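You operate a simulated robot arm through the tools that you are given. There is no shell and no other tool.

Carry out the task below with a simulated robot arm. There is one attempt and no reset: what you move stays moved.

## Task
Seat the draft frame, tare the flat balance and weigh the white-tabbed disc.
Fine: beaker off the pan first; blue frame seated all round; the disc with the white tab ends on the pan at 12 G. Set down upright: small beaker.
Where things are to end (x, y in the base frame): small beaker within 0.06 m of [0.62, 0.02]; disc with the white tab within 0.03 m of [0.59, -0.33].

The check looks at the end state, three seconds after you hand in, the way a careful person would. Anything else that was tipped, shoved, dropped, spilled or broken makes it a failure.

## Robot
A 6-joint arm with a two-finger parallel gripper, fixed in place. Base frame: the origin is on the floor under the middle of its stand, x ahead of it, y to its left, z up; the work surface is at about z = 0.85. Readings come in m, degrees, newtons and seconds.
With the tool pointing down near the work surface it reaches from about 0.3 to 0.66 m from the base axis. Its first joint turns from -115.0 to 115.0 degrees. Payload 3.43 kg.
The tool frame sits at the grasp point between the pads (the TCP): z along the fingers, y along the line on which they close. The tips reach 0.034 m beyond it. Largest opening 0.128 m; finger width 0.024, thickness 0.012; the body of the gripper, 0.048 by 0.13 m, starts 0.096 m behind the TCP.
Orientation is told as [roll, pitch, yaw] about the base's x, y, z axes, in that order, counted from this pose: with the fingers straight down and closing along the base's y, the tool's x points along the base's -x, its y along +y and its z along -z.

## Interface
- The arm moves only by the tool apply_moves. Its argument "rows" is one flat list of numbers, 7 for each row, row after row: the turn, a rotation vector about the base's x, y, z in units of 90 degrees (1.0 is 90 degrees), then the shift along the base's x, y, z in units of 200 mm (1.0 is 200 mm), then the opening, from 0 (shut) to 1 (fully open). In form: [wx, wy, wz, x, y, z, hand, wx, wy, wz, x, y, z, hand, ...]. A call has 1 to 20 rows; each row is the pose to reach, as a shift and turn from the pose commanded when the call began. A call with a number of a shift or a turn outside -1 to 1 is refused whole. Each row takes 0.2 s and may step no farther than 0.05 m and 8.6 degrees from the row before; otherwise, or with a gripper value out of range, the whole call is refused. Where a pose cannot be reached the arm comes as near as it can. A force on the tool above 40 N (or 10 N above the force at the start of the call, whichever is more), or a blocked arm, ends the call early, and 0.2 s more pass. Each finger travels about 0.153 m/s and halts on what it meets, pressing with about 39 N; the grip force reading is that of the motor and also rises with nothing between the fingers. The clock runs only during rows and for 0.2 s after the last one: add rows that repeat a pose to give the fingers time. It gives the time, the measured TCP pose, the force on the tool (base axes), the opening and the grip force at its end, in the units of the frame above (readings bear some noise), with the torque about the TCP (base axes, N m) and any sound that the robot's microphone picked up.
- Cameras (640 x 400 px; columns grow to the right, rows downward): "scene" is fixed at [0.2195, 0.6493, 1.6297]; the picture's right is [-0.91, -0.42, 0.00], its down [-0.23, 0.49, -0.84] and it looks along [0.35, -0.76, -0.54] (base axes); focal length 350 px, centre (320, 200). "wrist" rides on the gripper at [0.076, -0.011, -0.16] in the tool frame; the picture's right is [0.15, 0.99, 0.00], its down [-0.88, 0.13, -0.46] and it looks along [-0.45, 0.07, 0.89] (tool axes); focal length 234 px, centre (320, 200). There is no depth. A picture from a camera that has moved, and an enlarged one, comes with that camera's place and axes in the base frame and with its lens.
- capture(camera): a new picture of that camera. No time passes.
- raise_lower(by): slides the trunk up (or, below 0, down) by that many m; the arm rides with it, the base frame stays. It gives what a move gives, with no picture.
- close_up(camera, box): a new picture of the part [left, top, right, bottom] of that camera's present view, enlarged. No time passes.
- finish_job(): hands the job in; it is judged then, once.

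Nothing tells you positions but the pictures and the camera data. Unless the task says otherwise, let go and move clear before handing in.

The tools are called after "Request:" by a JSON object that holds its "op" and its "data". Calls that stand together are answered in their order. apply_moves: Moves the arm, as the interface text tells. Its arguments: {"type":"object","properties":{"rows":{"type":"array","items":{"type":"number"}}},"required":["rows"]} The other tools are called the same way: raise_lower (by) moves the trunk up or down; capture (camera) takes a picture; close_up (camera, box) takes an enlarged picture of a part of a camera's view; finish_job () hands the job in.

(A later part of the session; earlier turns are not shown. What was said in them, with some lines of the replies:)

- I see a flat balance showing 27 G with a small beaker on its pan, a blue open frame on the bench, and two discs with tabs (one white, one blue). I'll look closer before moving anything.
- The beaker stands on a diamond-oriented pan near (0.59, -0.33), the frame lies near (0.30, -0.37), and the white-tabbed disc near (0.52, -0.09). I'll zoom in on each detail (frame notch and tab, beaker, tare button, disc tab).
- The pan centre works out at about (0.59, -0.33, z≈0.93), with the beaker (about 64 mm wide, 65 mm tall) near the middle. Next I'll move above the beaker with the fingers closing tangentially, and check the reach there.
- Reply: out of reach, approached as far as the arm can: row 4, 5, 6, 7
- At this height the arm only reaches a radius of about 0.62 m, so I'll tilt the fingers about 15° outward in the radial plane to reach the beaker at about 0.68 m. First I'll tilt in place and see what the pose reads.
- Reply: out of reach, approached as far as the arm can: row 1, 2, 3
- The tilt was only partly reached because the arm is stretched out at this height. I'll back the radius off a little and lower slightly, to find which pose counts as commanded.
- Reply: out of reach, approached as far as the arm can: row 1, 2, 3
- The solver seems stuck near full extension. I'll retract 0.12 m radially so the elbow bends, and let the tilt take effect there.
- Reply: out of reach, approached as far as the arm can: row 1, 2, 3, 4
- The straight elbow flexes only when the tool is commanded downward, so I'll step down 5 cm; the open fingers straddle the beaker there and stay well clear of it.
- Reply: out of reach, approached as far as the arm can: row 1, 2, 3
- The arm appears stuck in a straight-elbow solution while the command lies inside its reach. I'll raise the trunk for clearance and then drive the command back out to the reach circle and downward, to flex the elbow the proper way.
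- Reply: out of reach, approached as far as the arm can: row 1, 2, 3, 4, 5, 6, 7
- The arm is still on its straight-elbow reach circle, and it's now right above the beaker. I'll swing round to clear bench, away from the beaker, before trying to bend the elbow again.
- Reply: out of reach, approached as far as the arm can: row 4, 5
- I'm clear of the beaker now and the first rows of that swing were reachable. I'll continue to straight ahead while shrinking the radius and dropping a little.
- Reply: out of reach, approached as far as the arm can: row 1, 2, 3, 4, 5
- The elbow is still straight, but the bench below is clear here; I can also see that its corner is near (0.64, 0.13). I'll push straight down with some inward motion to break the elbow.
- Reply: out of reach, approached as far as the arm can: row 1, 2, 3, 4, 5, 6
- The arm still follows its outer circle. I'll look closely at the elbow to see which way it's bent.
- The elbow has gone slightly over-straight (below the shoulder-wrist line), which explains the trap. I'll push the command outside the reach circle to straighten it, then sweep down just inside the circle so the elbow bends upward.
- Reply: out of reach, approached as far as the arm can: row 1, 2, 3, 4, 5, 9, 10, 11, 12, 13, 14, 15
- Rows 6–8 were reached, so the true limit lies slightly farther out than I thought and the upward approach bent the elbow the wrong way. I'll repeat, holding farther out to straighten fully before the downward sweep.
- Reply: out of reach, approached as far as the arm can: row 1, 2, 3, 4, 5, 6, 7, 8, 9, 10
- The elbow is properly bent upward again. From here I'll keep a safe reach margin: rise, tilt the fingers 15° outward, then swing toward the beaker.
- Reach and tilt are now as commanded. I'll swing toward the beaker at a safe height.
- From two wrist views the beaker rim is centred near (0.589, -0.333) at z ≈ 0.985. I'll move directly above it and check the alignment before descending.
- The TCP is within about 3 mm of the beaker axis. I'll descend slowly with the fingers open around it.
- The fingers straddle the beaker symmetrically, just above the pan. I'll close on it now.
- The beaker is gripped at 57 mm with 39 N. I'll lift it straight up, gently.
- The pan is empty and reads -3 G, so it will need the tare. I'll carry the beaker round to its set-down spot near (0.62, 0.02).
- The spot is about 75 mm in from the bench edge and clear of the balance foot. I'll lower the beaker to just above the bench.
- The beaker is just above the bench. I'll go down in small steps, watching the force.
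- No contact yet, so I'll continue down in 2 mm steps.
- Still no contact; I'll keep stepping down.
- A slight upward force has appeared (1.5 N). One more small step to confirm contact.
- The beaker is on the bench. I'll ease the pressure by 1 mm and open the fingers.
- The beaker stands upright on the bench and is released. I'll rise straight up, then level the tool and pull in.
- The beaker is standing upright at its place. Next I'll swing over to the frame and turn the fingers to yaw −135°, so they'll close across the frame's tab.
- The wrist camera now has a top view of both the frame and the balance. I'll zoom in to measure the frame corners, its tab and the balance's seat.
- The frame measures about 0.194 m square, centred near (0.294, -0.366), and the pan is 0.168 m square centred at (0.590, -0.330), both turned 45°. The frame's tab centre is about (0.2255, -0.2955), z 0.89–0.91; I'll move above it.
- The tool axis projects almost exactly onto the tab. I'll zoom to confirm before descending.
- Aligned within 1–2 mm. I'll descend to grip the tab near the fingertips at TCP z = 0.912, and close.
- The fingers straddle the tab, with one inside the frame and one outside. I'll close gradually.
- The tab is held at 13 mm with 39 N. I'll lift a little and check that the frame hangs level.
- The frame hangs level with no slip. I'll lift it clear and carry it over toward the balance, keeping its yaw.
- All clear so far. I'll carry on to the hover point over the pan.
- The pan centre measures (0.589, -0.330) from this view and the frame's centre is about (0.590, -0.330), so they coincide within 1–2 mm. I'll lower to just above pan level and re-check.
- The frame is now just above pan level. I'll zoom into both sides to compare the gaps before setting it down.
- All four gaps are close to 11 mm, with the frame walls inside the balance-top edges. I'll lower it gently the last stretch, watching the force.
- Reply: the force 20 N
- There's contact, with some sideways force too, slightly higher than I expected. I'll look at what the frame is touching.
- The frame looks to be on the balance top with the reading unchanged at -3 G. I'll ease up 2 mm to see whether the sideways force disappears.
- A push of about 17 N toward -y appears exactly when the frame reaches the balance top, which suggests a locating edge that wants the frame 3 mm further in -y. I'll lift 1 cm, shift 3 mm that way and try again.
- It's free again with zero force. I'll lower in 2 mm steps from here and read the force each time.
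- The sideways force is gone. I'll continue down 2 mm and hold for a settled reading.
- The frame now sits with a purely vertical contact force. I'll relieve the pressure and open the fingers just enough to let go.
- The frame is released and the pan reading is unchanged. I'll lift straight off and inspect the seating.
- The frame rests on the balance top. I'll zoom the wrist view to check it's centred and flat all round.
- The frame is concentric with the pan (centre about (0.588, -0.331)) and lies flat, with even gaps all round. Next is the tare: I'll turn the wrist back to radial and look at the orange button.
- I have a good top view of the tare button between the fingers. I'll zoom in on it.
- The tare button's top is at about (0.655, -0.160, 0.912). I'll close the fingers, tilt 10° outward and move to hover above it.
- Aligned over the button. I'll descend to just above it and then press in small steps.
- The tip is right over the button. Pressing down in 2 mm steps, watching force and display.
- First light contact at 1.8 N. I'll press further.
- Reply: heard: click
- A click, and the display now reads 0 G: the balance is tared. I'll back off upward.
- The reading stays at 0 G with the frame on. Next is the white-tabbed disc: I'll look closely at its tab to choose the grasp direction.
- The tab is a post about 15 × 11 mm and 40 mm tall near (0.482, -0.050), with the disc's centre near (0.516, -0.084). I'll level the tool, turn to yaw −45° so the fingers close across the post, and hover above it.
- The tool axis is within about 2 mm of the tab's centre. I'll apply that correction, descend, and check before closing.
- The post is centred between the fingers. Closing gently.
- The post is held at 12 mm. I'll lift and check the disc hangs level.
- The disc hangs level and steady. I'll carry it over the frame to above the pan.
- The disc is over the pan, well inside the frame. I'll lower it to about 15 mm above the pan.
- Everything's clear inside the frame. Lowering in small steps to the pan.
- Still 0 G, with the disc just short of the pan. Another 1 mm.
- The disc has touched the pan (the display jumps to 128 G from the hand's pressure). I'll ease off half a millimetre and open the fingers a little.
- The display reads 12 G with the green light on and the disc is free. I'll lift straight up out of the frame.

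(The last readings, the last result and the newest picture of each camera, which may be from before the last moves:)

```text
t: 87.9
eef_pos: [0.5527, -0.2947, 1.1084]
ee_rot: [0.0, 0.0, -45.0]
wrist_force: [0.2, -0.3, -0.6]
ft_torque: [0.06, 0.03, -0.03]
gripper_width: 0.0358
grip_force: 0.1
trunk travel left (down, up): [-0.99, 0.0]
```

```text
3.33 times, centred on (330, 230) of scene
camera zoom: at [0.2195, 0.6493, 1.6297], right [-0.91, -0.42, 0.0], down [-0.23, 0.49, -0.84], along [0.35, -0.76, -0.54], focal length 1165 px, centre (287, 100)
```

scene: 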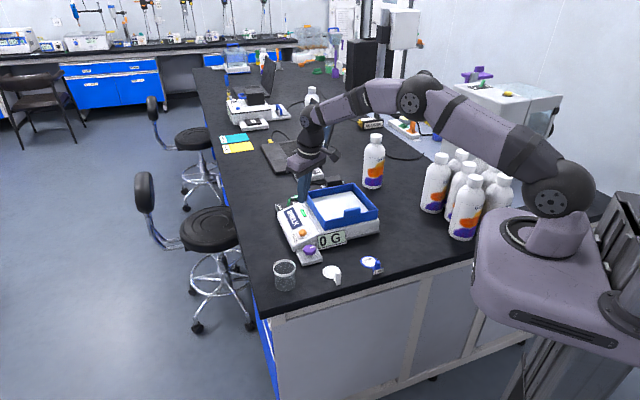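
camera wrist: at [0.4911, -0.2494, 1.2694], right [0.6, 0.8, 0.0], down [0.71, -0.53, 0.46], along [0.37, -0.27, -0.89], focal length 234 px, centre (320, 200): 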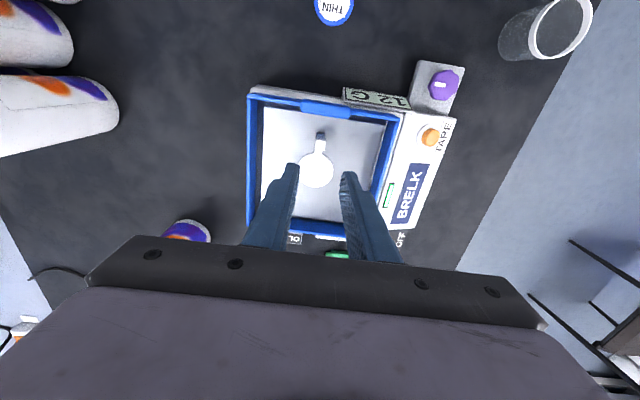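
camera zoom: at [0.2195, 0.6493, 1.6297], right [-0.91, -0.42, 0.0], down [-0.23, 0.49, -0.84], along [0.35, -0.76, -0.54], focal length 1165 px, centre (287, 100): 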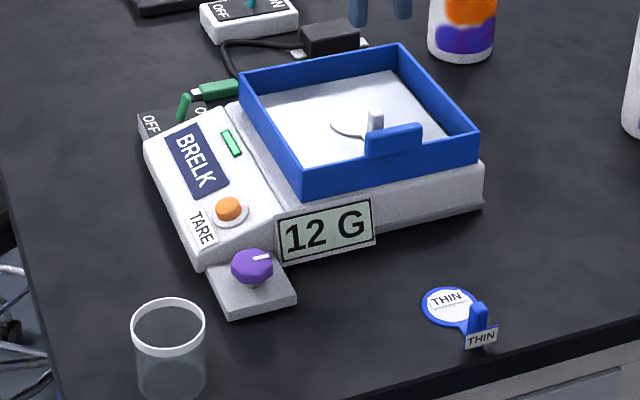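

The reading holds at 12 G, and the disc's centre measures about (0.589, -0.327). I'll retract the arm clear of everything and take a final look.

Request:
{"op": "apply_moves", "data": {"rows": [0, 0, 0, -0.12, 0.12, 0.05, 0.28, 0, 0, 0, -0.24, 0.24, 0.1, 0.28, 0, 0, 0, -0.36, 0.36, 0.15, 0.28, 0, 0, 0, -0.48, 0.48, 0.2, 0.28, 0, 0, 0, -0.6, 0.6, 0.25, 0.28, 0, 0, 0, -0.7, 0.7, 0.25, 0.28, 0, 0, 0, -0.7, 0.7, 0.25, 0.28]}}

Request:
{"op": "capture", "data": {"camera": "scene"}}

Request:
{"op": "capture", "data": {"camera": "wrist"}}

Request:
{"op": "close_up", "data": {"camera": "scene", "box": [260, 170, 400, 290]}}

```text
t: 89.5
eef_pos: [0.4132, -0.1538, 1.1571]
ee_rot: [0.0, 0.1, -45.0]
wrist_force: [-0.6, 0.6, -0.3]
ft_torque: [0.0, 0.03, -0.02]
gripper_width: 0.036
grip_force: 0.1
trunk travel left (down, up): [-0.99, 0.0]
```

```text
taken
```

scene: 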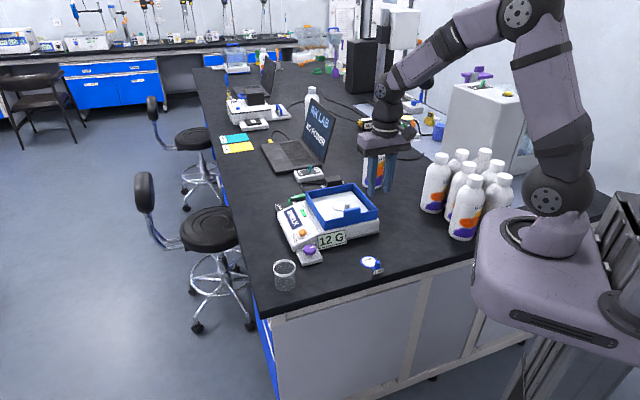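

```text
taken
camera wrist: at [0.3509, -0.109, 1.3179], right [0.6, 0.8, 0.0], down [0.71, -0.53, 0.46], along [0.37, -0.27, -0.89], focal length 234 px, centre (320, 200)
```

wrist: 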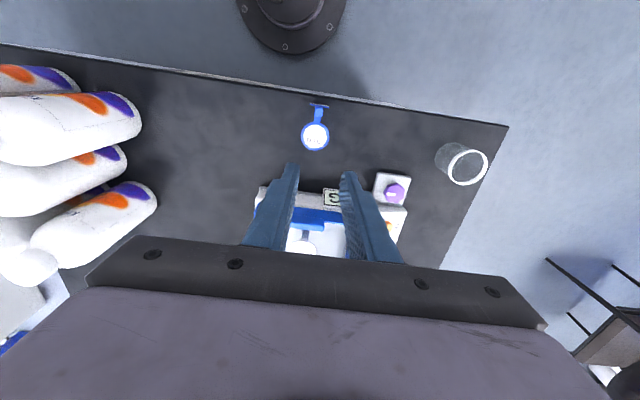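

```text
3.33 times, centred on (330, 230) of scene
camera zoom: at [0.2195, 0.6493, 1.6297], right [-0.91, -0.42, 0.0], down [-0.23, 0.49, -0.84], along [0.35, -0.76, -0.54], focal length 1165 px, centre (287, 100)
```

zoom: 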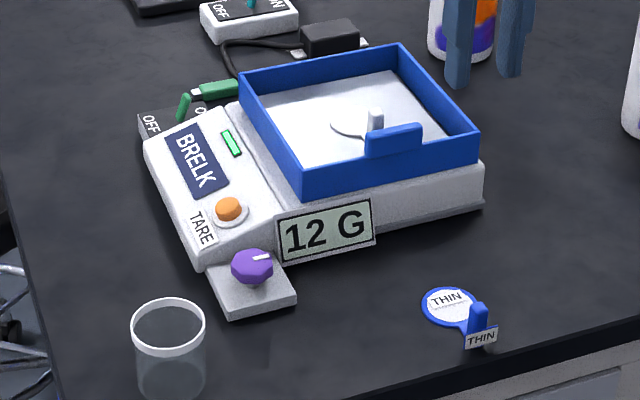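

Everything looks in place. One last check that the frame sits flat along its visible sides.

Request:
{"op": "close_up", "data": {"camera": "scene", "box": [300, 178, 385, 240]}}

Request:
{"op": "close_up", "data": {"camera": "scene", "box": [320, 205, 385, 245]}}

```text
6.45 times, centred on (342, 209) of scene
camera zoom: at [0.2195, 0.6493, 1.6297], right [-0.91, -0.42, 0.0], down [-0.23, 0.49, -0.84], along [0.35, -0.76, -0.54], focal length 2255 px, centre (175, 142)
```

zoom: 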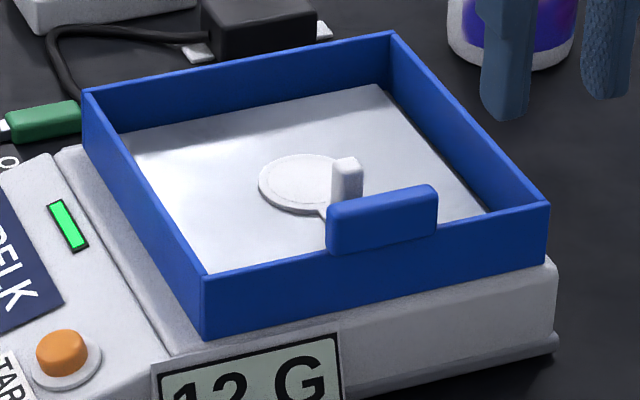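

```text
9.85 times, centred on (352, 225) of scene
camera zoom: at [0.2195, 0.6493, 1.6297], right [-0.91, -0.42, 0.0], down [-0.23, 0.49, -0.84], along [0.35, -0.76, -0.54], focal length 3442 px, centre (0, -46)
```

zoom: 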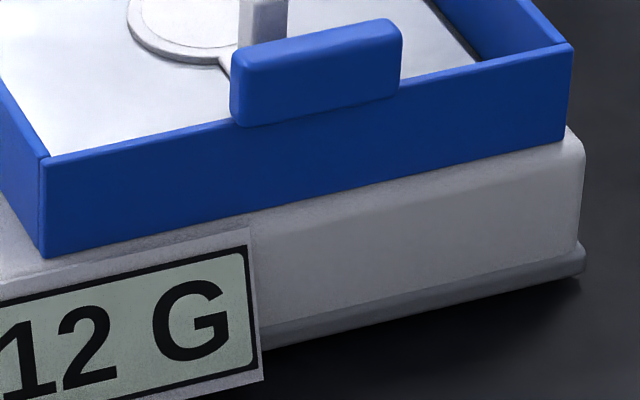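

The frame sits flat on the balance top and the white-tabbed disc lies on the pan near (0.589, -0.327), reading 12 G. The beaker stands upright at about (0.62, 0.02) and the arm is clear, so I'm handing the job in.

Request:
{"op": "finish_job", "data": {}}

```text
The job is handed in.
```

The job is handed in; I haven't been told the result of the check. At my last look before handing in:

- **Beaker:** it came off the pan first and stands upright on the bench at about (0.62, 0.02).
- **Frame:** the blue frame sits flat on the balance top around the pan. Its centre is about (0.588, -0.331), within about 3 mm of the pan's centre. My first try to seat it met sideways resistance, so I lifted it, shifted it 3 mm and set it down again.
- **Tare:** with the frame on and the pan empty, I pressed the orange button. It clicked and the display went from -3 G to 0 G.
- **Disc:** the white-tabbed disc lies on the pan with its centre at about (0.589, -0.327). The display read 12 G and stayed there after the arm pulled away.

Early on the arm jammed fully stretched out, and I freed it without touching anything on the bench. I saw nothing tipped, shoved or spilled.
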